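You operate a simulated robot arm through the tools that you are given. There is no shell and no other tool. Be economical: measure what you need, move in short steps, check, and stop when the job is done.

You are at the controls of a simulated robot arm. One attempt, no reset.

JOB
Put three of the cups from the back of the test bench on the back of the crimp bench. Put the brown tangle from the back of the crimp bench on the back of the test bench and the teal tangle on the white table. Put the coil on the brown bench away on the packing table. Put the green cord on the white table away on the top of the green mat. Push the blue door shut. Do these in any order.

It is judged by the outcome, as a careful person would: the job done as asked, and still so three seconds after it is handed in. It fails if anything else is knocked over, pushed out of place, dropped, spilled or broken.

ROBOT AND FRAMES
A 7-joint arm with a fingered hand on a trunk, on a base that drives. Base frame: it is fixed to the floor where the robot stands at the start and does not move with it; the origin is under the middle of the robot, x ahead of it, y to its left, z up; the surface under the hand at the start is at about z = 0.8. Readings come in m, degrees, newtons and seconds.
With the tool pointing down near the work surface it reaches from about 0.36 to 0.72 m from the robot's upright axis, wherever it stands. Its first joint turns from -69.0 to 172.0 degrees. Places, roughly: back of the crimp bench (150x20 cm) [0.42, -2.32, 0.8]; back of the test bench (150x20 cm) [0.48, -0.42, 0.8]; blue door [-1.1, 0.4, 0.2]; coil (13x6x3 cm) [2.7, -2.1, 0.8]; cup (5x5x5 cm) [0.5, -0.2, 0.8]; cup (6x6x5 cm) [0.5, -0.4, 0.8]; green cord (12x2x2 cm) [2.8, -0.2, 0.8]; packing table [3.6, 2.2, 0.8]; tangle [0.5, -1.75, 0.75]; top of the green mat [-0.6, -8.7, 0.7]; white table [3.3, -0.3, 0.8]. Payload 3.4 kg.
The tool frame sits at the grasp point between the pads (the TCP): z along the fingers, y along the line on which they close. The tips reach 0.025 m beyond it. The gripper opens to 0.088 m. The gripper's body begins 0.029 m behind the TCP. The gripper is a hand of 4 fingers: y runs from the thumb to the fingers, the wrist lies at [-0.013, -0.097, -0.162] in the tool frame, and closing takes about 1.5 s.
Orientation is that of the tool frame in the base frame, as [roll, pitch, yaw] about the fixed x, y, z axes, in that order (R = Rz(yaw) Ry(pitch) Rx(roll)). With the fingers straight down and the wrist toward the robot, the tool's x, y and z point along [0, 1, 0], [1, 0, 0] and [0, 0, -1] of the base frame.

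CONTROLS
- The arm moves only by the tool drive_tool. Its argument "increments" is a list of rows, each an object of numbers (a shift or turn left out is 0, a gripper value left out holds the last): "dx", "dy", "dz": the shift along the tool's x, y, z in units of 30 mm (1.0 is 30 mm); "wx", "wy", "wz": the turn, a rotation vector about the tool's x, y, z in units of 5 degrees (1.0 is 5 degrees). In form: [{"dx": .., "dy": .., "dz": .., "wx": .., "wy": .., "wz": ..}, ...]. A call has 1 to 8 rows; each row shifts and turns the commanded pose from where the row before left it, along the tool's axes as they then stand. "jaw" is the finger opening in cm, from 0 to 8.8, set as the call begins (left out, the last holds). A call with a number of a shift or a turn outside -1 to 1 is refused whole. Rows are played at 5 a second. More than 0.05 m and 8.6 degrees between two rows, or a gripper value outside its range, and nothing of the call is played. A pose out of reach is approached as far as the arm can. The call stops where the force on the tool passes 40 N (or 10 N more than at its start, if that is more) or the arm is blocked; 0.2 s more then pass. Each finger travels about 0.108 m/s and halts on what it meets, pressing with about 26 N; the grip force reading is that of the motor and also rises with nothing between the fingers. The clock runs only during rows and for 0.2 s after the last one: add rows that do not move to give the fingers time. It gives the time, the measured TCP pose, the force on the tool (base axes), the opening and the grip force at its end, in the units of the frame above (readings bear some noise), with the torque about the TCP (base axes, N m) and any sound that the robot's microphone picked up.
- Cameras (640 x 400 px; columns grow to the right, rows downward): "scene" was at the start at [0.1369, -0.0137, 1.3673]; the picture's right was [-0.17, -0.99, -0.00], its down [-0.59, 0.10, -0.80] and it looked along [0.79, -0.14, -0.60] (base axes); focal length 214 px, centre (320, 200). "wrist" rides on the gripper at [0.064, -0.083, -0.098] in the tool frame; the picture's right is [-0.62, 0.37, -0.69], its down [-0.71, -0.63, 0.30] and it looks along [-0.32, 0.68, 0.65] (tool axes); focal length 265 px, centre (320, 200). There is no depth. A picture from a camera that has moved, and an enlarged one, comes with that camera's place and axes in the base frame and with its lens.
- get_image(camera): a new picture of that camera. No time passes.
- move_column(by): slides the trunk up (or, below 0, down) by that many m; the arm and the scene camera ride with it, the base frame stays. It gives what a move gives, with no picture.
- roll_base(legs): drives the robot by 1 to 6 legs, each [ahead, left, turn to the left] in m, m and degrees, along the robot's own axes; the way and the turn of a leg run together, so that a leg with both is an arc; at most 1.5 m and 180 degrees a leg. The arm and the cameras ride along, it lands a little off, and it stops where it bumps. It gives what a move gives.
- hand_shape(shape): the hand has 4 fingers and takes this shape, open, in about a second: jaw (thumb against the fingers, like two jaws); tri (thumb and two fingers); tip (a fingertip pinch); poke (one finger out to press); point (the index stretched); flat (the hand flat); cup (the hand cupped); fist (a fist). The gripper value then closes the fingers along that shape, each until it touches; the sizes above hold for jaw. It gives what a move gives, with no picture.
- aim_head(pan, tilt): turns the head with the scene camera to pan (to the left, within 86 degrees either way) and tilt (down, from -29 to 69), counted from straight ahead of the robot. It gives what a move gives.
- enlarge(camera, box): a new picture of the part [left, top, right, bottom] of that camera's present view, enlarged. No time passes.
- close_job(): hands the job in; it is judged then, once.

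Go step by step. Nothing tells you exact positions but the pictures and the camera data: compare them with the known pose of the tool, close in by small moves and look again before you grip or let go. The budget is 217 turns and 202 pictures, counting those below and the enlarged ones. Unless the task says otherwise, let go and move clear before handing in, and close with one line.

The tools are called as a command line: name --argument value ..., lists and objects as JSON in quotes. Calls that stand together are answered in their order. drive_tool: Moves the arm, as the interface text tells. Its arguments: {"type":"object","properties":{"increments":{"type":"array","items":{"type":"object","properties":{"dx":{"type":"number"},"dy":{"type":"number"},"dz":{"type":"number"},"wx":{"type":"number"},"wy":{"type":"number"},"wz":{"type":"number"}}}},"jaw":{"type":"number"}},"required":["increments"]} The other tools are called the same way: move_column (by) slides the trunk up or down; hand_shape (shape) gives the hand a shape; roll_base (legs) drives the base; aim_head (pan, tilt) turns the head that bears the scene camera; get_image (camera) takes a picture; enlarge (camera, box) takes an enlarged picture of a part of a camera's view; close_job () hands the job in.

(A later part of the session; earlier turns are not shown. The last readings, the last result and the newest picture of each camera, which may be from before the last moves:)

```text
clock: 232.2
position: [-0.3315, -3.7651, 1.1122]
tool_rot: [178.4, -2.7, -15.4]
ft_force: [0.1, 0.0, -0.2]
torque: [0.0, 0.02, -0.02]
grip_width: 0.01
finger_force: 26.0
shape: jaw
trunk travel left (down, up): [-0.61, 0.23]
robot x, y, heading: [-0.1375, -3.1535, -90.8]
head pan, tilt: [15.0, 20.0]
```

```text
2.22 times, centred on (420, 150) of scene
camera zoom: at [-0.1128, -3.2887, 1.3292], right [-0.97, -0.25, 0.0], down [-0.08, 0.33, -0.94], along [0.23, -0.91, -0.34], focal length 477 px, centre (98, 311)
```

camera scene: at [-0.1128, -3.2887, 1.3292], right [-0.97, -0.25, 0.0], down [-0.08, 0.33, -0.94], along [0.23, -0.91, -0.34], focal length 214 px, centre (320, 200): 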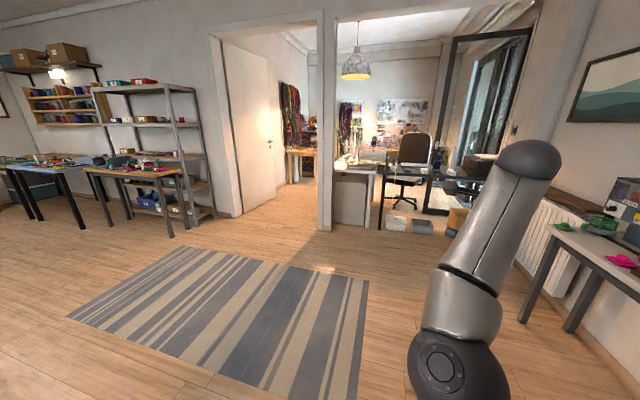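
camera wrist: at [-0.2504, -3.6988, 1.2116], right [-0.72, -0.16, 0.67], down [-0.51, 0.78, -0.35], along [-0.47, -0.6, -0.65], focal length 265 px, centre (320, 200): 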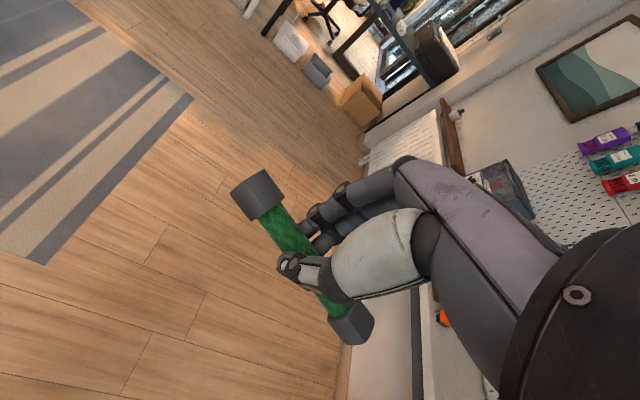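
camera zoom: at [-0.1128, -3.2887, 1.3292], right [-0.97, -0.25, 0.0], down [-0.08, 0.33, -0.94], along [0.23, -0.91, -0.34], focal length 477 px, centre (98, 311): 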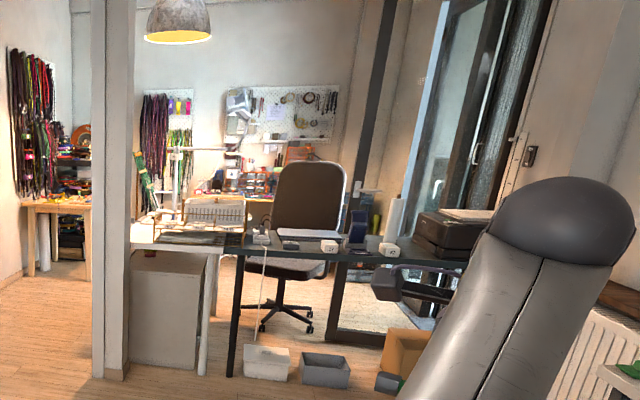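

The left opening (x≈0.5–1.7) is clear. I'll move over and go through it.

roll_base --legs '[[0.9, 0.6, 0.4], [0.3, 0.62, 0.3]]'

aim_head --pan 10 --tilt 20

get_image --camera "scene"

```text
clock: 241.2
position: [0.8796, -4.9785, 1.1135]
tool_rot: [178.3, -2.7, -14.5]
ft_force: [-0.5, -0.1, 0.3]
torque: [-0.01, -0.02, 0.03]
grip_width: 0.01
finger_force: 25.9
shape: jaw
trunk travel left (down, up): [-0.61, 0.23]
robot x, y, heading: [1.0685, -4.36, -89.9]
head pan, tilt: [15.0, 20.0]
```

```text
clock: 241.8
position: [0.8797, -4.9801, 1.1135]
tool_rot: [178.3, -2.7, -14.6]
ft_force: [0.4, 0.2, -0.2]
torque: [-0.01, -0.01, 0.01]
grip_width: 0.0098
finger_force: 25.6
shape: jaw
trunk travel left (down, up): [-0.61, 0.23]
robot x, y, heading: [1.0698, -4.358, -90.1]
head pan, tilt: [10.0, 20.0]
```

```text
137 pictures are left
camera scene: at [1.0841, -4.5009, 1.3292], right [-0.98, -0.18, 0.0], down [-0.06, 0.34, -0.94], along [0.17, -0.92, -0.34], focal length 214 px, centre (320, 200)
```

scene: 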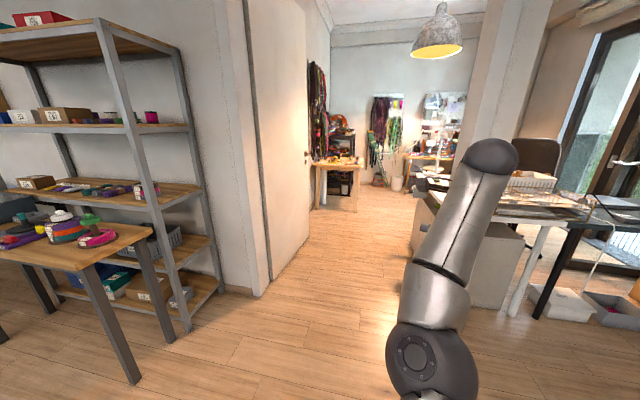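

roll_base --legs '[[1.0, 0.05, 0], [0.95, 0, 0]]'

aim_head --pan 0 --tilt 25

get_image --camera "scene"

aim_head --pan -55 --tilt 20

get_image --camera "scene"

```text
clock: 251.5
position: [0.9899, -6.9262, 1.1126]
tool_rot: [178.4, -2.7, -12.5]
ft_force: [0.1, 0.2, -0.8]
torque: [0.0, 0.0, -0.02]
grip_width: 0.0099
finger_force: 26.3
shape: jaw
trunk travel left (down, up): [-0.61, 0.23]
robot x, y, heading: [1.1543, -6.301, -87.9]
head pan, tilt: [10.0, 20.0]
```

```text
clock: 252.2
position: [0.9893, -6.9252, 1.1129]
tool_rot: [178.4, -2.7, -12.5]
ft_force: [0.1, -1.0, 0.1]
torque: [0.02, -0.03, -0.01]
grip_width: 0.0097
finger_force: 26.1
shape: jaw
trunk travel left (down, up): [-0.61, 0.23]
robot x, y, heading: [1.1551, -6.3014, -87.8]
head pan, tilt: [0.0, 25.0]
```

```text
136 pictures are left
camera scene: at [1.1613, -6.4421, 1.3211], right [-1.0, -0.04, 0.0], down [-0.02, 0.42, -0.91], along [0.03, -0.91, -0.42], focal length 214 px, centre (320, 200)
```

scene: 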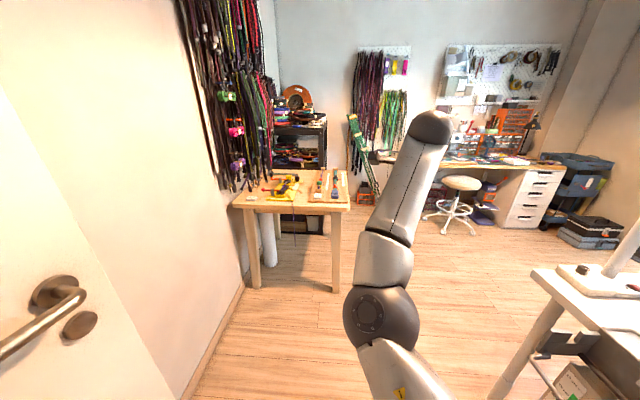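

```text
clock: 253.5
position: [0.9903, -6.9249, 1.1136]
tool_rot: [178.4, -2.7, -12.6]
ft_force: [0.0, 0.6, -0.2]
torque: [-0.01, 0.02, 0.01]
grip_width: 0.0097
finger_force: 25.5
shape: jaw
trunk travel left (down, up): [-0.61, 0.23]
robot x, y, heading: [1.1541, -6.2995, -87.9]
head pan, tilt: [-55.0, 20.0]
```

```text
135 pictures are left
camera scene: at [1.0836, -6.4063, 1.3291], right [-0.6, 0.8, 0.0], down [0.27, 0.21, -0.94], along [-0.75, -0.57, -0.34], focal length 214 px, centre (320, 200)
```

scene: 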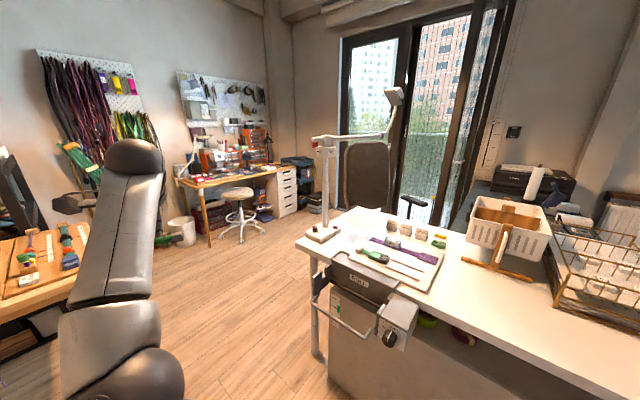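

enlarge --camera "scene" --box '[150, 110, 310, 250]'

```text
2.86 times, centred on (230, 180) of scene
camera zoom: at [1.0836, -6.4063, 1.3291], right [-0.6, 0.8, 0.0], down [0.27, 0.21, -0.94], along [-0.75, -0.57, -0.34], focal length 613 px, centre (577, 257)
```

zoom: 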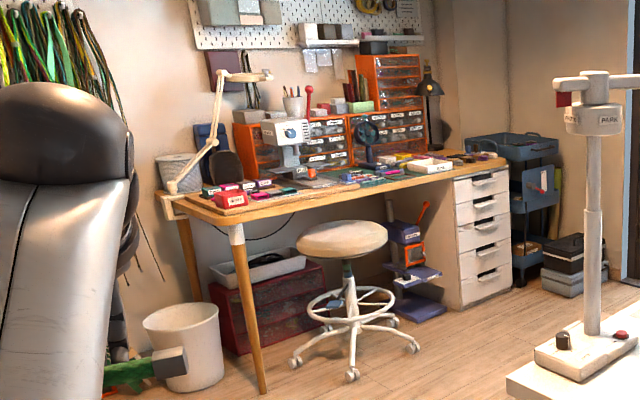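

The mat is on the far desk behind the white stool. I'll thread between the lamp desk and the small wooden table.

roll_base --legs '[[0.53, -0.02, -2.1], [0.5, -0.43, 0]]'

aim_head --pan -45 --tilt 25

get_image --camera "scene"

get_image --camera "wrist"

```text
clock: 259.9
position: [0.5158, -7.9533, 1.1128]
tool_rot: [178.6, -2.7, -15.1]
ft_force: [-0.3, 0.2, -0.3]
torque: [-0.01, -0.02, 0.04]
grip_width: 0.0098
finger_force: 26.6
shape: jaw
trunk travel left (down, up): [-0.61, 0.23]
robot x, y, heading: [0.7089, -7.3365, -90.2]
head pan, tilt: [-55.0, 20.0]
```

```text
clock: 260.6
position: [0.5164, -7.9534, 1.1133]
tool_rot: [178.4, -2.8, -14.9]
ft_force: [-0.7, -0.1, -0.3]
torque: [0.02, -0.03, 0.01]
grip_width: 0.0097
finger_force: 25.8
shape: jaw
trunk travel left (down, up): [-0.61, 0.23]
robot x, y, heading: [0.7082, -7.3362, -90.1]
head pan, tilt: [-45.0, 25.0]
```

```text
133 pictures are left
camera scene: at [0.6441, -7.4507, 1.3211], right [-0.7, 0.71, 0.0], down [0.3, 0.3, -0.91], along [-0.65, -0.64, -0.42], focal length 214 px, centre (320, 200)
```

scene: 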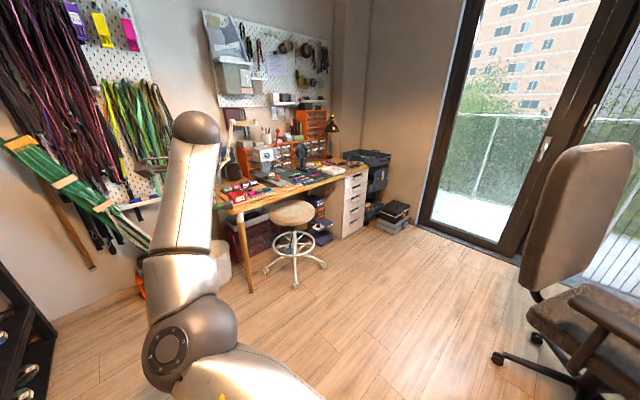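

```text
132 pictures are left
camera wrist: at [0.5974, -7.8868, 1.2116], right [-0.72, -0.17, 0.67], down [-0.51, 0.78, -0.35], along [-0.47, -0.6, -0.65], focal length 265 px, centre (320, 200)
```

wrist: 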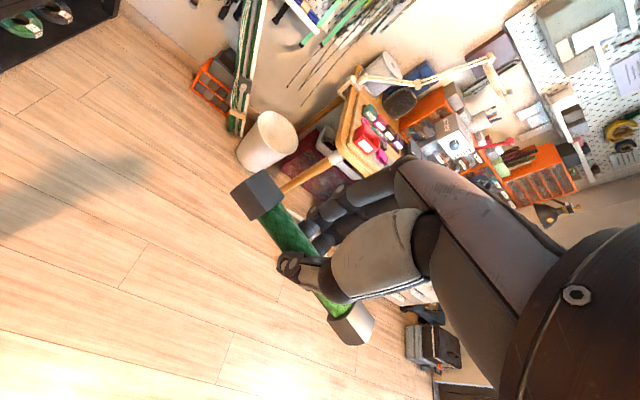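

roll_base --legs '[[0.5, -0.55, 0], [0.08, -0.5, 0]]'

aim_head --pan 0 --tilt 35

get_image --camera "scene"

get_image --camera "wrist"

```text
clock: 267.2
position: [-0.5442, -8.5322, 1.1134]
tool_rot: [178.4, -2.7, -15.1]
ft_force: [0.2, -0.1, -1.2]
torque: [0.0, -0.01, -0.01]
grip_width: 0.01
finger_force: 25.7
shape: jaw
trunk travel left (down, up): [-0.61, 0.23]
robot x, y, heading: [-0.3523, -7.9157, -90.2]
head pan, tilt: [-45.0, 25.0]
```

```text
clock: 268.3
position: [-0.5438, -8.5314, 1.1132]
tool_rot: [178.4, -2.7, -15.0]
ft_force: [-0.3, -0.5, 0.3]
torque: [0.02, -0.01, -0.02]
grip_width: 0.0099
finger_force: 26.1
shape: jaw
trunk travel left (down, up): [-0.61, 0.23]
robot x, y, heading: [-0.3527, -7.9191, -90.6]
head pan, tilt: [0.0, 35.0]
```

```text
131 pictures are left
camera scene: at [-0.3505, -8.0522, 1.3053], right [-1.0, 0.01, 0.0], down [0.0, 0.57, -0.82], along [-0.01, -0.82, -0.57], focal length 214 px, centre (320, 200)
```

scene: 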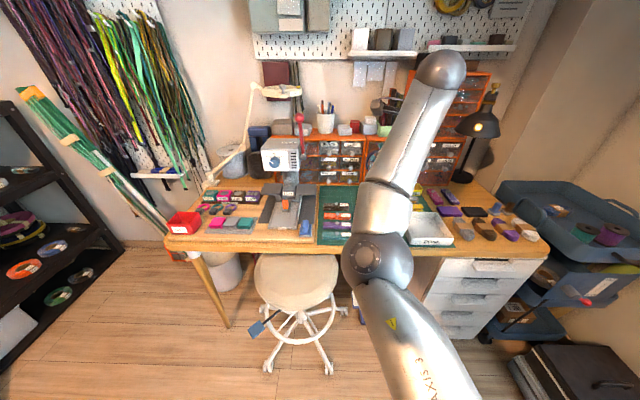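

```text
130 pictures are left
camera wrist: at [-0.4621, -8.4649, 1.2116], right [-0.72, -0.17, 0.67], down [-0.51, 0.78, -0.35], along [-0.47, -0.6, -0.65], focal length 265 px, centre (320, 200)
```

wrist: 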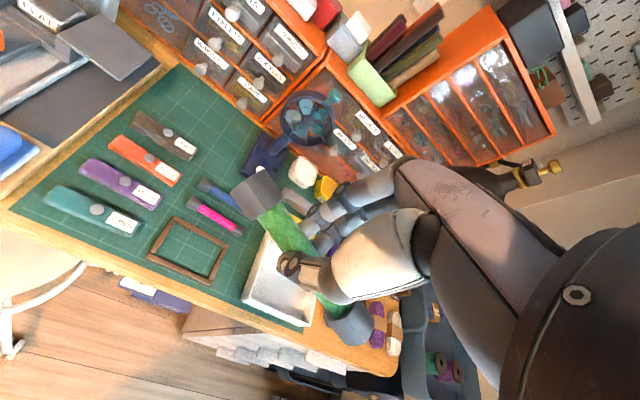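

I'm above the mat. I'll enlarge to find a free patch for the 12 cm cord.

enlarge --camera "wrist" --box '[0, 50, 340, 330]'

enlarge --camera "scene" --box '[300, 150, 560, 270]'

```text
1.43 times, centred on (170, 190) of wrist
camera zoom: at [-0.4621, -8.4649, 1.2116], right [-0.72, -0.17, 0.67], down [-0.51, 0.78, -0.35], along [-0.47, -0.6, -0.65], focal length 379 px, centre (534, 214)
```

zoom: 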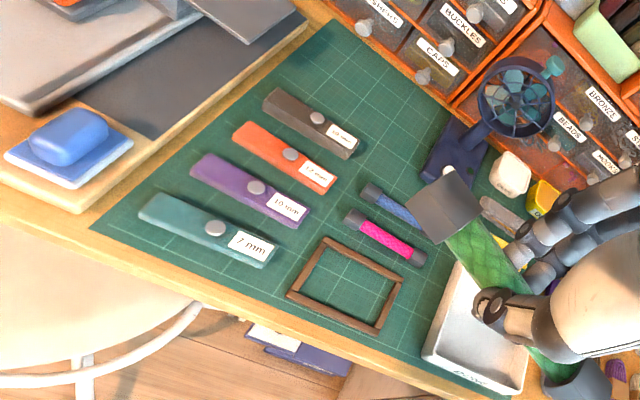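

```text
2.46 times, centred on (430, 210) of scene
camera zoom: at [-0.3505, -8.0522, 1.3053], right [-1.0, 0.01, 0.0], down [0.0, 0.57, -0.82], along [-0.01, -0.82, -0.57], focal length 528 px, centre (49, 175)
```

zoom: 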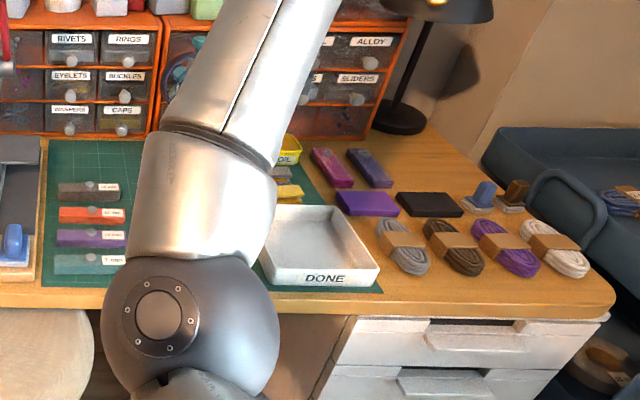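

The free strip on the mat is near (-0.465,-8.87), behind the brown card. It's beyond reach from here, so I'll check my base size and the stool clearance.

aim_head --pan 10 --tilt 69

get_image --camera "scene"

aim_head --pan -50 --tilt 55

get_image --camera "scene"

```text
clock: 269.3
position: [-0.5414, -8.5329, 1.1127]
tool_rot: [178.3, -2.7, -15.0]
ft_force: [-0.5, 0.1, -0.6]
torque: [0.02, -0.02, -0.03]
grip_width: 0.0097
finger_force: 25.5
shape: jaw
trunk travel left (down, up): [-0.61, 0.23]
robot x, y, heading: [-0.3503, -7.9113, -90.2]
head pan, tilt: [10.0, 68.8]
```

```text
127 pictures are left
camera scene: at [-0.3405, -8.0193, 1.2617], right [-0.99, -0.17, 0.0], down [-0.16, 0.92, -0.36], along [0.06, -0.36, -0.93], focal length 214 px, centre (320, 200)
```

scene: 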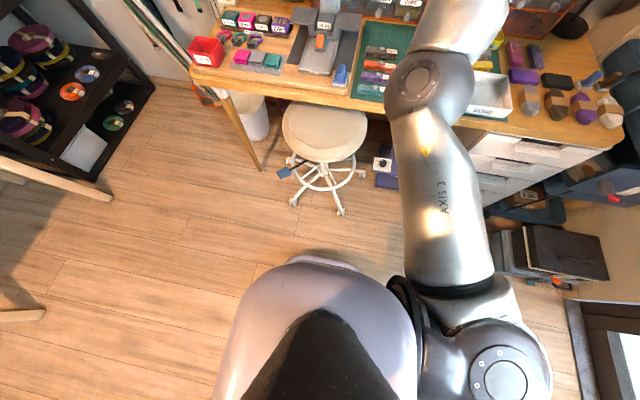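

```text
clock: 270.6
position: [-0.5432, -8.5329, 1.1132]
tool_rot: [178.4, -2.6, -15.0]
ft_force: [0.0, -0.3, -1.7]
torque: [-0.04, 0.03, 0.0]
grip_width: 0.0098
finger_force: 25.9
shape: jaw
trunk travel left (down, up): [-0.61, 0.23]
robot x, y, heading: [-0.35, -7.9118, -90.6]
head pan, tilt: [-50.0, 55.0]
```

```text
126 pictures are left
camera scene: at [-0.4053, -8.0101, 1.277], right [-0.64, 0.77, 0.0], down [0.63, 0.52, -0.57], along [-0.44, -0.37, -0.82], focal length 214 px, centre (320, 200)
```

scene: 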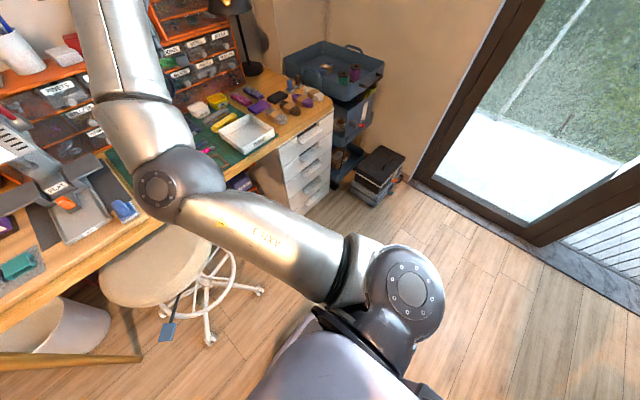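

My base reaches only about 0.22 m ahead, so standing at about (-0.70,-8.2) clears the stool. I'll swing the arm left and square it first.

drive_tool --increments '[{"dx": 0.9, "wz": -1}, {"dx": 0.9, "wz": -1}, {"dx": 0.9, "wz": -1}, {"dx": 1}, {"dx": 1}, {"dx": 1}, {"dx": 1}, {"dx": 1}]'

roll_base --legs '[[0.0, -0.34, 0.4], [0.2, 0, 0]]'

aim_head --pan 15 --tilt 45

get_image --camera "scene"

get_image --camera "wrist"

```text
clock: 272.4
position: [-0.4256, -8.5462, 1.1188]
tool_rot: [177.8, -2.1, 0.0]
ft_force: [0.3, 0.3, -0.9]
torque: [0.01, 0.05, -0.03]
grip_width: 0.0098
finger_force: 26.1
shape: jaw
out of reach, approached as far as the arm can: row 5, 6, 7, 8
trunk travel left (down, up): [-0.61, 0.23]
robot x, y, heading: [-0.3493, -7.9116, -90.3]
head pan, tilt: [-50.0, 55.0]
```

```text
clock: 275.8
position: [-0.7524, -8.7473, 1.1174]
tool_rot: [177.8, -2.2, 0.6]
ft_force: [0.7, -0.9, -0.3]
torque: [0.02, 0.0, -0.01]
grip_width: 0.01
finger_force: 25.6
shape: jaw
trunk travel left (down, up): [-0.61, 0.23]
robot x, y, heading: [-0.6826, -8.1143, -89.8]
head pan, tilt: [-50.0, 55.0]
```

```text
clock: 277.2
position: [-0.7518, -8.7467, 1.1189]
tool_rot: [177.8, -2.2, 0.6]
ft_force: [0.0, 0.0, -1.4]
torque: [0.0, -0.01, -0.02]
grip_width: 0.0102
finger_force: 25.3
shape: jaw
trunk travel left (down, up): [-0.61, 0.23]
robot x, y, heading: [-0.6815, -8.1164, -90.0]
head pan, tilt: [15.0, 45.0]
```

```text
125 pictures are left
camera scene: at [-0.6614, -8.2432, 1.2905], right [-0.97, -0.26, 0.0], down [-0.19, 0.68, -0.71], along [0.19, -0.68, -0.71], focal length 214 px, centre (320, 200)
```

scene: 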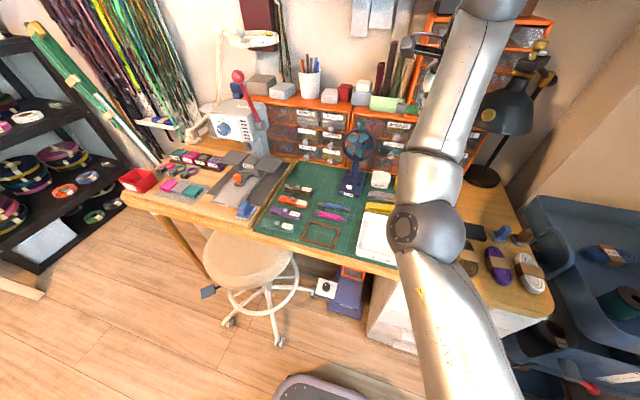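

```text
124 pictures are left
camera wrist: at [-0.6911, -8.6596, 1.2156], right [-0.64, -0.35, 0.68], down [-0.71, 0.61, -0.36], along [-0.29, -0.71, -0.64], focal length 265 px, centre (320, 200)
```

wrist: 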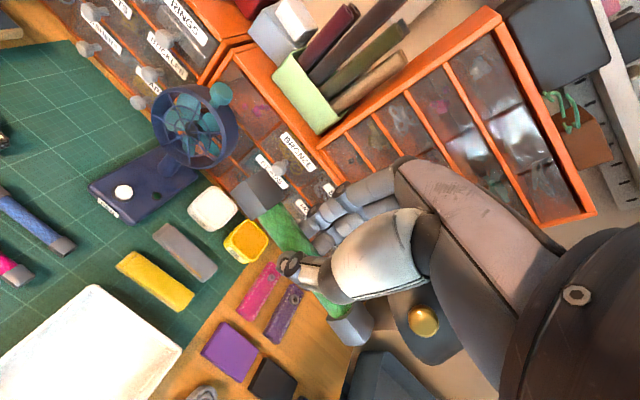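

The mat layout is clear now. Turning the base to heading about -60° puts the free strip straight ahead, so I'll raise the trunk, step in and turn.

move_column --by 0.1

roll_base --legs '[[0.0, 0, 29], [0.05, -0.05, 0]]'

get_image --camera "wrist"

get_image --camera "scene"

```text
clock: 278.5
position: [-0.7517, -8.7479, 1.2178]
tool_rot: [177.8, -2.2, 0.6]
ft_force: [-0.7, -0.1, -0.5]
torque: [-0.02, 0.05, -0.03]
grip_width: 0.01
finger_force: 25.8
shape: jaw
trunk travel left (down, up): [-0.71, 0.13]
robot x, y, heading: [-0.685, -8.1134, -89.7]
head pan, tilt: [15.0, 45.0]
```

```text
clock: 281.0
position: [-0.4552, -8.7683, 1.2182]
tool_rot: [177.7, -2.3, 29.7]
ft_force: [0.3, 0.4, -0.3]
torque: [0.02, 0.02, 0.01]
grip_width: 0.0096
finger_force: 25.7
shape: jaw
trunk travel left (down, up): [-0.71, 0.13]
robot x, y, heading: [-0.7022, -8.1842, -60.6]
head pan, tilt: [15.0, 45.0]
```

```text
123 pictures are left
camera wrist: at [-0.4447, -8.6635, 1.3153], right [-0.39, -0.62, 0.68], down [-0.92, 0.19, -0.36], along [0.09, -0.76, -0.64], focal length 265 px, centre (320, 200)
```

wrist: 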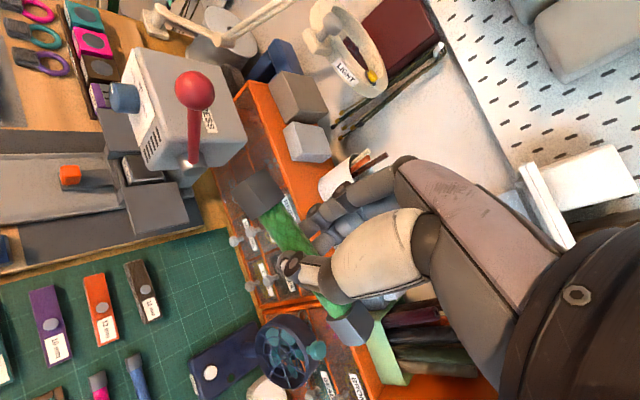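

```text
122 pictures are left
camera scene: at [-0.6209, -8.2853, 1.3904], right [-0.71, -0.7, 0.0], down [-0.49, 0.51, -0.71], along [0.49, -0.5, -0.71], focal length 214 px, centre (320, 200)
```

scene: 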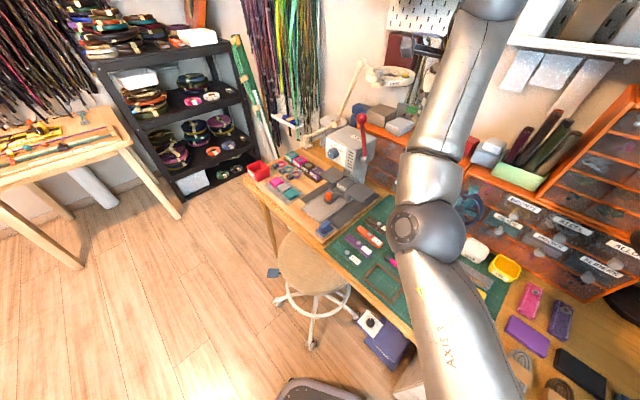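

roll_base --legs '[[0.07, 0, 0]]'

drive_tool --increments '[{"wz": 1}, {"wz": 1}, {"wz": 1}, {"wz": 1}]'

get_image --camera "wrist"

```text
clock: 282.0
position: [-0.4208, -8.8287, 1.2181]
tool_rot: [177.8, -2.2, 29.7]
ft_force: [0.1, -1.4, 0.2]
torque: [-0.02, 0.03, 0.01]
grip_width: 0.0098
finger_force: 26.1
shape: jaw
trunk travel left (down, up): [-0.71, 0.13]
robot x, y, heading: [-0.6665, -8.2405, -60.3]
head pan, tilt: [15.0, 45.0]
```

```text
clock: 283.0
position: [-0.5173, -8.8496, 1.2102]
tool_rot: [178.7, -2.8, 9.8]
ft_force: [0.3, 0.8, 0.3]
torque: [0.01, -0.01, -0.02]
grip_width: 0.0097
finger_force: 25.4
shape: jaw
out of reach, approached as far as the arm can: row 1, 2, 3, 4
trunk travel left (down, up): [-0.71, 0.13]
robot x, y, heading: [-0.6687, -8.2438, -60.6]
head pan, tilt: [15.0, 45.0]
```

```text
121 pictures are left
camera wrist: at [-0.4737, -8.7569, 1.309], right [-0.58, -0.46, 0.67], down [-0.79, 0.5, -0.35], along [-0.17, -0.74, -0.65], focal length 265 px, centre (320, 200)
```

wrist: 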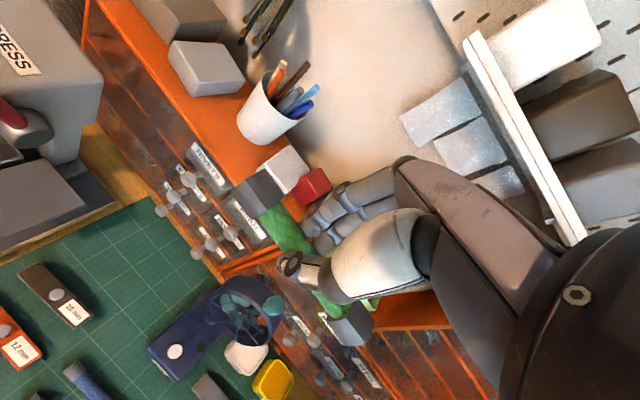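

drive_tool --increments '[{"dz": 0.9}, {"dz": 0.9}, {"dz": 0.9}, {"dx": 0.7}, {"dx": 0.65}]'

get_image --camera "wrist"

get_image --camera "scene"

```text
clock: 284.2
position: [-0.5136, -8.8672, 1.134]
tool_rot: [178.7, -2.8, 9.9]
ft_force: [-0.3, 0.2, -0.7]
torque: [0.0, 0.0, 0.04]
grip_width: 0.0096
finger_force: 26.3
shape: jaw
out of reach, approached as far as the arm can: row 2, 3, 4, 5
trunk travel left (down, up): [-0.71, 0.13]
robot x, y, heading: [-0.6683, -8.2449, -60.4]
head pan, tilt: [15.0, 45.0]
```

```text
120 pictures are left
camera wrist: at [-0.4681, -8.7727, 1.2337], right [-0.58, -0.46, 0.67], down [-0.79, 0.49, -0.35], along [-0.17, -0.74, -0.65], focal length 265 px, centre (320, 200)
```

wrist: 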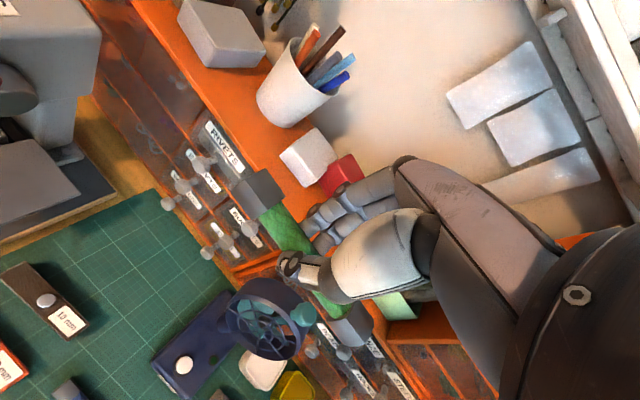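

```text
119 pictures are left
camera scene: at [-0.5865, -8.345, 1.3905], right [-0.71, -0.7, 0.0], down [-0.49, 0.51, -0.71], along [0.49, -0.51, -0.71], focal length 214 px, centre (320, 200)
```

scene: 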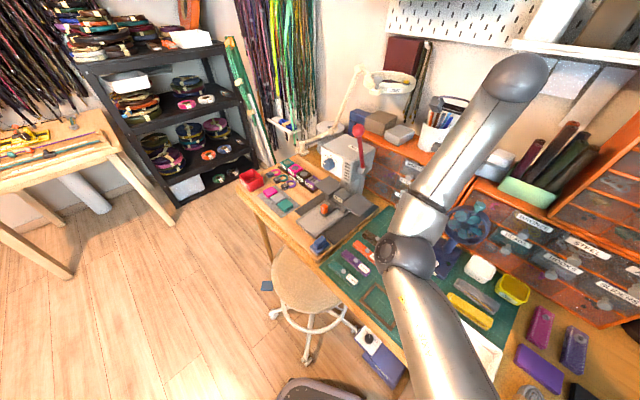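

drive_tool --increments '[{"wz": -1}, {"wz": -1}, {"wz": -1}, {"wz": -1}]'

```text
clock: 285.2
position: [-0.5133, -8.867, 1.1358]
tool_rot: [177.8, -2.2, 29.7]
ft_force: [-0.4, 0.2, -0.6]
torque: [-0.02, -0.01, 0.01]
grip_width: 0.0099
finger_force: 26.0
shape: jaw
trunk travel left (down, up): [-0.71, 0.13]
robot x, y, heading: [-0.6698, -8.2444, -60.4]
head pan, tilt: [15.0, 45.0]
```

drive_tool --increments '[{"dx": 0.47, "dy": 0.6}, {"dx": 0.47, "dy": 0.6}]'

get_image --camera "wrist"

```text
clock: 285.8
position: [-0.4716, -8.8832, 1.1394]
tool_rot: [177.8, -2.2, 29.7]
ft_force: [0.7, 0.5, -0.8]
torque: [-0.01, 0.01, -0.01]
grip_width: 0.0098
finger_force: 25.8
shape: jaw
trunk travel left (down, up): [-0.71, 0.13]
robot x, y, heading: [-0.6689, -8.2427, -60.4]
head pan, tilt: [15.0, 45.0]
```

```text
118 pictures are left
camera wrist: at [-0.4601, -8.7777, 1.2354], right [-0.39, -0.62, 0.68], down [-0.92, 0.19, -0.36], along [0.09, -0.76, -0.64], focal length 265 px, centre (320, 200)
```

wrist: 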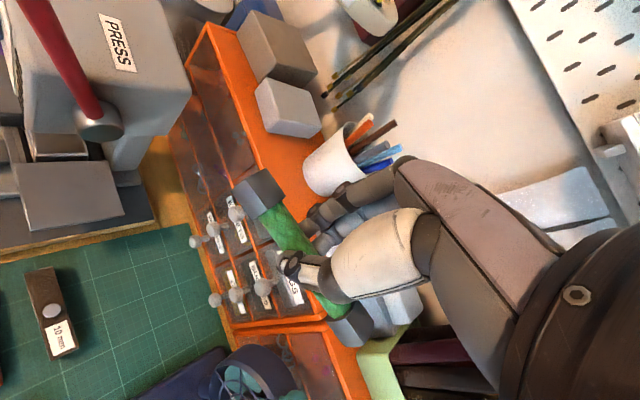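

drive_tool --increments '[{"dx": 0.22, "dy": -0.38}]'

move_column --by -0.16

get_image --camera "wrist"

get_image --camera "scene"

```text
clock: 286.2
position: [-0.4709, -8.87, 1.1383]
tool_rot: [177.8, -2.2, 29.7]
ft_force: [0.7, -0.2, -0.5]
torque: [0.05, -0.01, 0.0]
grip_width: 0.0097
finger_force: 26.0
shape: jaw
trunk travel left (down, up): [-0.71, 0.13]
robot x, y, heading: [-0.6667, -8.2458, -60.6]
head pan, tilt: [15.0, 45.0]
```

```text
clock: 288.0
position: [-0.4717, -8.8712, 0.9778]
tool_rot: [177.8, -2.2, 29.7]
ft_force: [-0.3, 0.4, -0.7]
torque: [-0.01, 0.03, 0.02]
grip_width: 0.0099
finger_force: 26.1
shape: jaw
trunk travel left (down, up): [-0.55, 0.29]
robot x, y, heading: [-0.6709, -8.242, -60.6]
head pan, tilt: [15.0, 45.0]
```

```text
117 pictures are left
camera wrist: at [-0.4602, -8.7647, 1.0752], right [-0.39, -0.62, 0.68], down [-0.92, 0.19, -0.36], along [0.09, -0.76, -0.64], focal length 265 px, centre (320, 200)
```

wrist: 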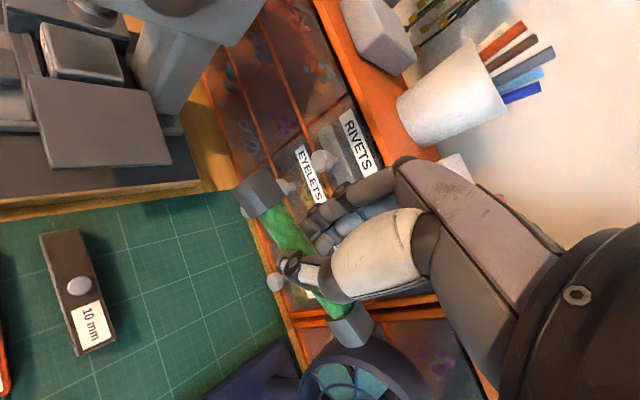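

```text
116 pictures are left
camera scene: at [-0.5865, -8.3446, 1.2305], right [-0.71, -0.7, 0.0], down [-0.49, 0.51, -0.71], along [0.49, -0.51, -0.71], focal length 214 px, centre (320, 200)
```

scene: 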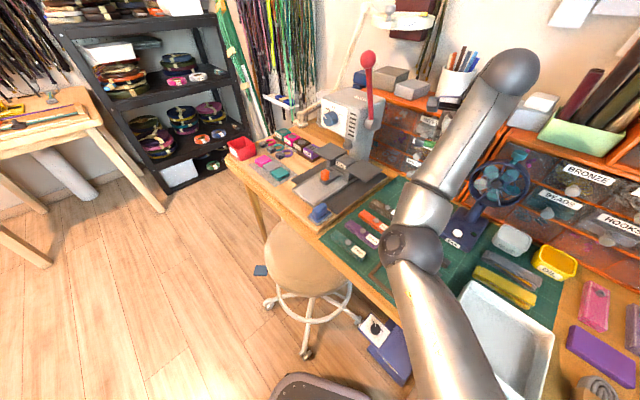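

drive_tool --increments '[{"dx": 0.65, "dy": 0.15}]'

move_column --by -0.12

get_image --camera "wrist"

```text
clock: 288.4
position: [-0.4508, -8.864, 0.9787]
tool_rot: [177.6, -2.2, 29.6]
ft_force: [0.9, -0.9, -0.6]
torque: [-0.01, 0.0, 0.01]
grip_width: 0.0095
finger_force: 25.6
shape: jaw
trunk travel left (down, up): [-0.55, 0.29]
robot x, y, heading: [-0.6697, -8.2473, -60.8]
head pan, tilt: [15.0, 45.0]
```

```text
clock: 289.9
position: [-0.452, -8.8631, 0.859]
tool_rot: [177.7, -2.2, 29.7]
ft_force: [0.6, 0.3, -1.3]
torque: [-0.02, 0.01, -0.02]
grip_width: 0.0098
finger_force: 26.2
shape: jaw
trunk travel left (down, up): [-0.43, 0.41]
robot x, y, heading: [-0.669, -8.2424, -60.5]
head pan, tilt: [15.0, 45.0]
```

```text
115 pictures are left
camera wrist: at [-0.4407, -8.7587, 0.956], right [-0.39, -0.62, 0.68], down [-0.92, 0.19, -0.36], along [0.09, -0.76, -0.64], focal length 265 px, centre (320, 200)
```

wrist: 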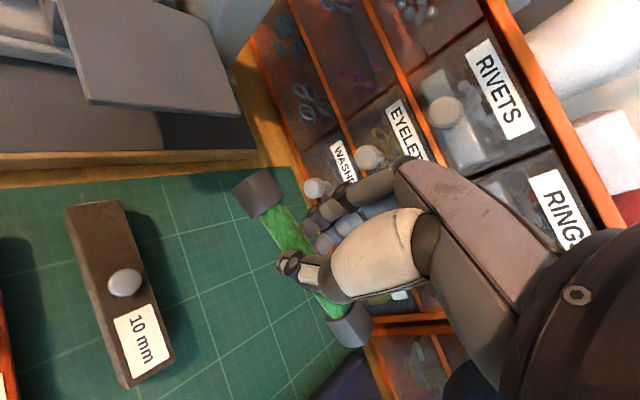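

drive_tool --increments '[{"dx": 0.13, "dy": -0.23}]'

move_column --by -0.05

get_image --camera "wrist"

```text
clock: 290.3
position: [-0.4498, -8.858, 0.8591]
tool_rot: [177.8, -2.2, 29.8]
ft_force: [0.3, 0.2, -1.2]
torque: [0.02, 0.01, 0.01]
grip_width: 0.0098
finger_force: 25.9
shape: jaw
trunk travel left (down, up): [-0.43, 0.41]
robot x, y, heading: [-0.6721, -8.2453, -60.5]
head pan, tilt: [15.0, 45.0]
```

```text
clock: 291.2
position: [-0.4565, -8.843, 0.8677]
tool_rot: [172.5, -1.8, 29.8]
ft_force: [0.5, 0.2, -0.3]
torque: [-0.01, -0.01, 0.01]
grip_width: 0.0096
finger_force: 26.2
shape: jaw
trunk travel left (down, up): [-0.38, 0.46]
robot x, y, heading: [-0.6711, -8.2479, -60.9]
head pan, tilt: [15.0, 45.0]
```

```text
114 pictures are left
camera wrist: at [-0.4502, -8.7313, 0.956], right [-0.42, -0.56, 0.71], down [-0.9, 0.16, -0.41], along [0.11, -0.81, -0.57], focal length 265 px, centre (320, 200)
```

wrist: 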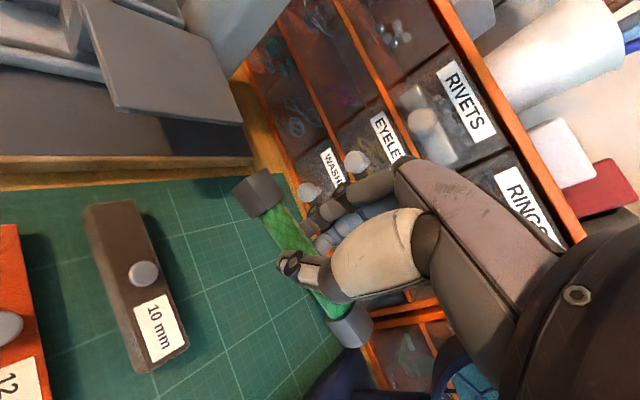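

The tool tilted and rose as the trunk descended, so something on the arm is touching. I'll look before moving.

get_image --camera "scene"

aim_head --pan 0 --tilt 62

get_image --camera "scene"

```text
113 pictures are left
camera scene: at [-0.5891, -8.3348, 1.0664], right [-0.71, -0.7, 0.01], down [-0.49, 0.5, -0.71], along [0.5, -0.51, -0.7], focal length 214 px, centre (320, 200)
```

scene: 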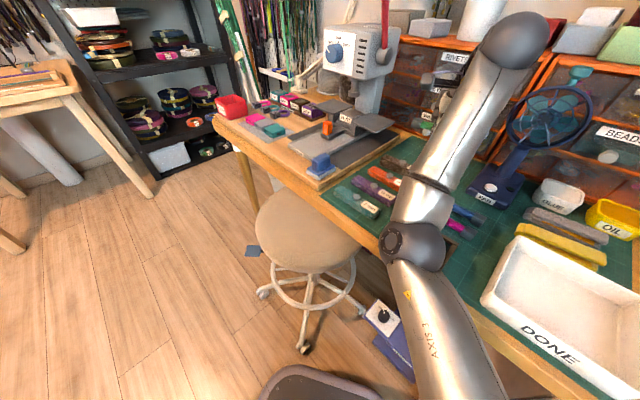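

```text
clock: 292.1
position: [-0.4573, -8.8429, 0.8683]
tool_rot: [172.4, -1.9, 29.9]
ft_force: [-0.4, -0.3, -1.4]
torque: [0.0, 0.03, 0.03]
grip_width: 0.01
finger_force: 26.2
shape: jaw
trunk travel left (down, up): [-0.38, 0.46]
robot x, y, heading: [-0.6671, -8.2442, -60.7]
head pan, tilt: [0.0, 62.0]
```

```text
112 pictures are left
camera scene: at [-0.6144, -8.333, 1.0444], right [-0.87, -0.49, 0.0], down [-0.43, 0.76, -0.48], along [0.23, -0.42, -0.88], focal length 214 px, centre (320, 200)
```

scene: 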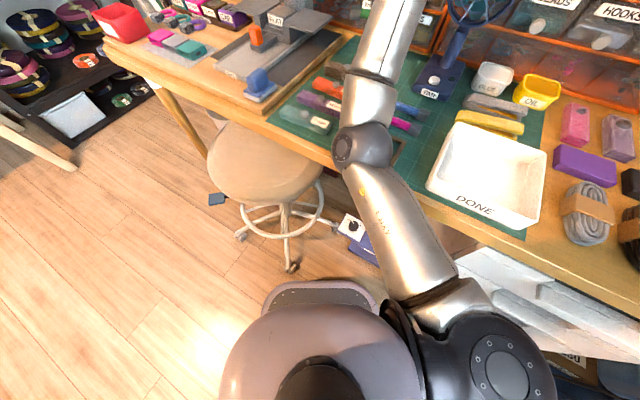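

My elbow met the desk's front edge. I'll raise the trunk again and reach down with the arm instead.

move_column --by 0.12

get_image --camera "scene"

get_image --camera "wrist"

```text
clock: 293.6
position: [-0.4509, -8.8564, 0.9296]
tool_rot: [177.9, -2.2, 29.8]
ft_force: [-0.4, -0.5, -0.4]
torque: [0.0, -0.03, 0.02]
grip_width: 0.0098
finger_force: 26.4
shape: jaw
trunk travel left (down, up): [-0.5, 0.34]
robot x, y, heading: [-0.6698, -8.2484, -60.5]
head pan, tilt: [0.0, 62.0]
```

```text
111 pictures are left
camera scene: at [-0.6117, -8.3428, 1.1586], right [-0.87, -0.49, 0.0], down [-0.43, 0.77, -0.47], along [0.23, -0.41, -0.88], focal length 214 px, centre (320, 200)
```

scene: 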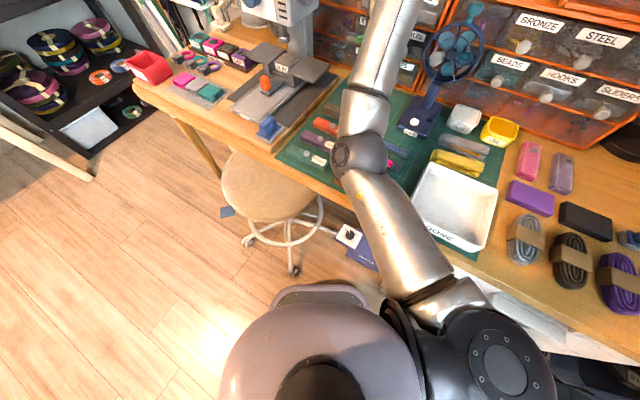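

```text
110 pictures are left
camera wrist: at [-0.4405, -8.7514, 1.0261], right [-0.39, -0.62, 0.68], down [-0.92, 0.19, -0.36], along [0.09, -0.76, -0.64], focal length 265 px, centre (320, 200)
```

wrist: 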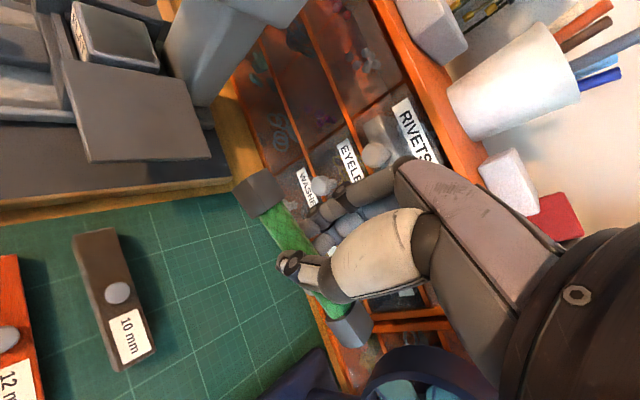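

drive_tool --increments '[{"dz": 0.7}, {"dz": 0.7}, {"dz": 0.7}]'

get_image --camera "scene"

get_image --camera "wrist"

```text
clock: 294.4
position: [-0.4501, -8.8737, 0.8697]
tool_rot: [177.9, -2.3, 29.7]
ft_force: [-0.9, -0.4, 0.2]
torque: [0.0, 0.01, 0.03]
grip_width: 0.0096
finger_force: 25.8
shape: jaw
out of reach, approached as far as the arm can: row 1, 2, 3
trunk travel left (down, up): [-0.5, 0.34]
robot x, y, heading: [-0.6667, -8.2461, -60.5]
head pan, tilt: [0.0, 62.0]
```

```text
109 pictures are left
camera scene: at [-0.6117, -8.343, 1.1587], right [-0.87, -0.49, 0.0], down [-0.43, 0.77, -0.47], along [0.23, -0.41, -0.88], focal length 214 px, centre (320, 200)
```

scene: 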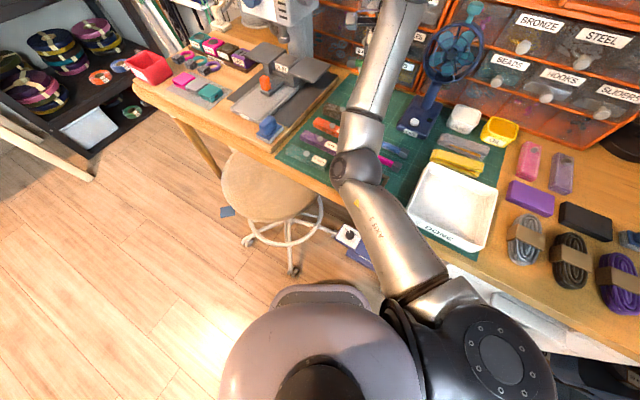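

```text
108 pictures are left
camera wrist: at [-0.4406, -8.7692, 0.9674], right [-0.39, -0.62, 0.68], down [-0.92, 0.19, -0.36], along [0.09, -0.76, -0.64], focal length 265 px, centre (320, 200)
```

wrist: 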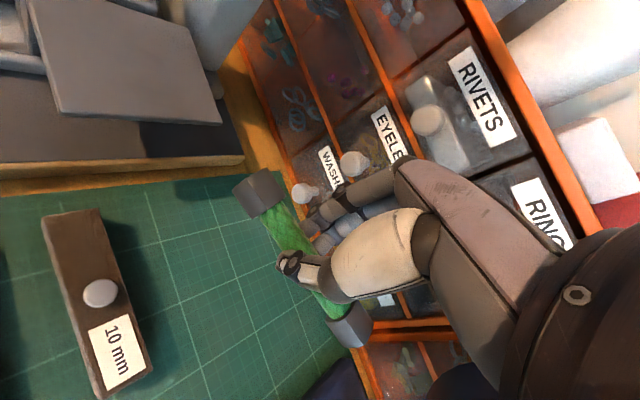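

Lowering needs more radius, so I'll back the base 6 cm and extend the arm forward by the same. That also moves the elbow off the desk.

roll_base --legs '[[-0.06, 0, 0]]'

drive_tool --increments '[{"dy": 0.6}, {"dy": 0.6}, {"dy": 0.4}]'

get_image --camera "scene"

```text
clock: 295.3
position: [-0.4813, -8.8202, 0.8722]
tool_rot: [177.8, -2.3, 29.8]
ft_force: [0.0, -0.1, -0.5]
torque: [0.0, 0.05, -0.02]
grip_width: 0.0099
finger_force: 25.9
shape: jaw
trunk travel left (down, up): [-0.5, 0.34]
robot x, y, heading: [-0.7009, -8.189, -60.4]
head pan, tilt: [0.0, 62.0]
```

```text
clock: 296.1
position: [-0.4561, -8.8614, 0.8728]
tool_rot: [177.7, -2.3, 29.8]
ft_force: [0.0, 0.7, -0.3]
torque: [-0.01, -0.01, -0.03]
grip_width: 0.0098
finger_force: 26.0
shape: jaw
trunk travel left (down, up): [-0.5, 0.34]
robot x, y, heading: [-0.7003, -8.1897, -60.5]
head pan, tilt: [0.0, 62.0]
```

```text
107 pictures are left
camera scene: at [-0.6418, -8.2895, 1.1587], right [-0.87, -0.49, 0.0], down [-0.43, 0.77, -0.47], along [0.23, -0.41, -0.88], focal length 214 px, centre (320, 200)
```

scene: 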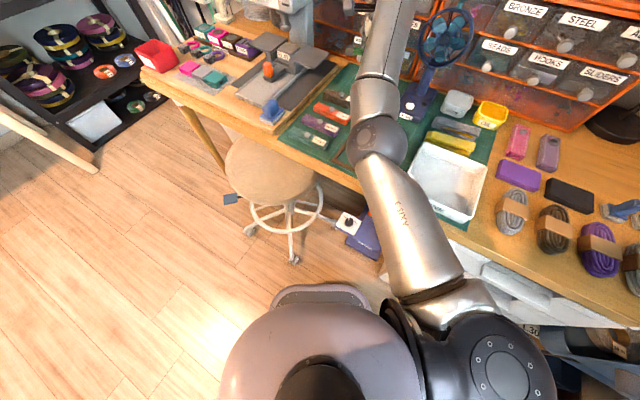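

drive_tool --increments '[{"dz": 0.6}, {"dz": 0.6}, {"dz": 0.6}]'

get_image --camera "wrist"

```text
clock: 296.9
position: [-0.454, -8.864, 0.8182]
tool_rot: [177.9, -2.3, 29.8]
ft_force: [0.2, 0.8, 0.0]
torque: [0.02, 0.05, 0.01]
grip_width: 0.0097
finger_force: 25.8
shape: jaw
trunk travel left (down, up): [-0.5, 0.34]
robot x, y, heading: [-0.7011, -8.1929, -60.7]
head pan, tilt: [0.0, 62.0]
```

```text
106 pictures are left
camera wrist: at [-0.4433, -8.7587, 0.9154], right [-0.39, -0.62, 0.68], down [-0.92, 0.19, -0.36], along [0.09, -0.76, -0.64], focal length 265 px, centre (320, 200)
```

wrist: 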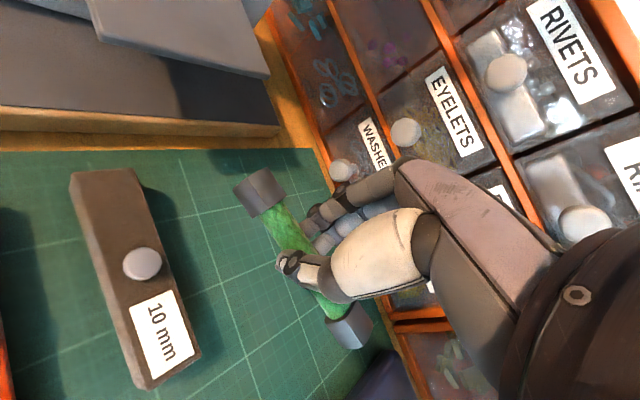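

drive_tool --increments '[{"dy": -0.3}, {"dz": 0.25}, {"dz": 0.25}, {"dz": 0.15}, {"dz": 0.1}, {"dz": 0.1}]'

get_image --camera "wrist"

```text
clock: 298.3
position: [-0.4571, -8.8541, 0.7929]
tool_rot: [177.9, -2.3, 29.8]
ft_force: [-0.1, 0.6, -0.1]
torque: [0.04, 0.04, 0.01]
grip_width: 0.0096
finger_force: 26.2
shape: jaw
trunk travel left (down, up): [-0.5, 0.34]
robot x, y, heading: [-0.6992, -8.1878, -60.6]
head pan, tilt: [0.0, 62.0]
```

```text
105 pictures are left
camera wrist: at [-0.447, -8.7495, 0.89], right [-0.39, -0.62, 0.68], down [-0.92, 0.19, -0.36], along [0.09, -0.76, -0.64], focal length 265 px, centre (320, 200)
```

wrist: 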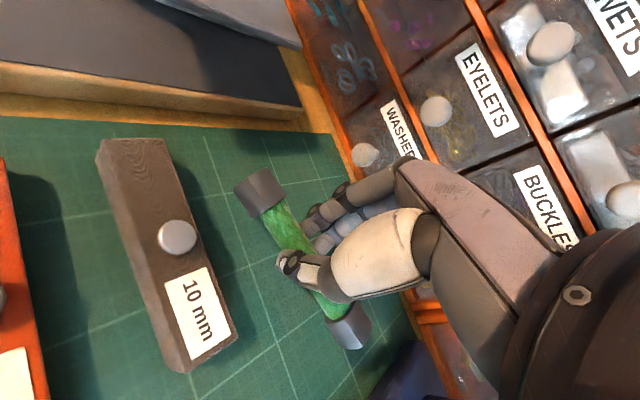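

drive_tool --increments '[{"dz": 0.12}, {"dz": 0.12}, {"dz": 0.12}, {"dz": 0.12}, {"dz": 0.12}, {"dz": 0.12}]'

get_image --camera "wrist"

```text
clock: 299.7
position: [-0.4567, -8.855, 0.7701]
tool_rot: [177.8, -2.4, 29.8]
ft_force: [0.6, 0.3, -0.5]
torque: [-0.01, -0.01, 0.0]
grip_width: 0.0097
finger_force: 26.1
shape: jaw
trunk travel left (down, up): [-0.5, 0.34]
robot x, y, heading: [-0.701, -8.1896, -60.7]
head pan, tilt: [0.0, 62.0]
```

```text
104 pictures are left
camera wrist: at [-0.4457, -8.7505, 0.8677], right [-0.39, -0.62, 0.68], down [-0.92, 0.19, -0.36], along [0.09, -0.76, -0.64], focal length 265 px, centre (320, 200)
```

wrist: 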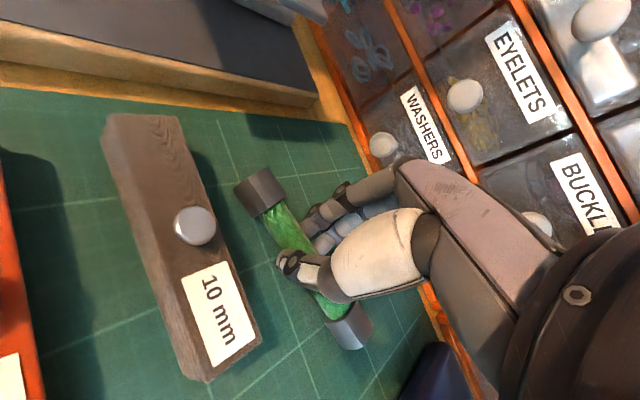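

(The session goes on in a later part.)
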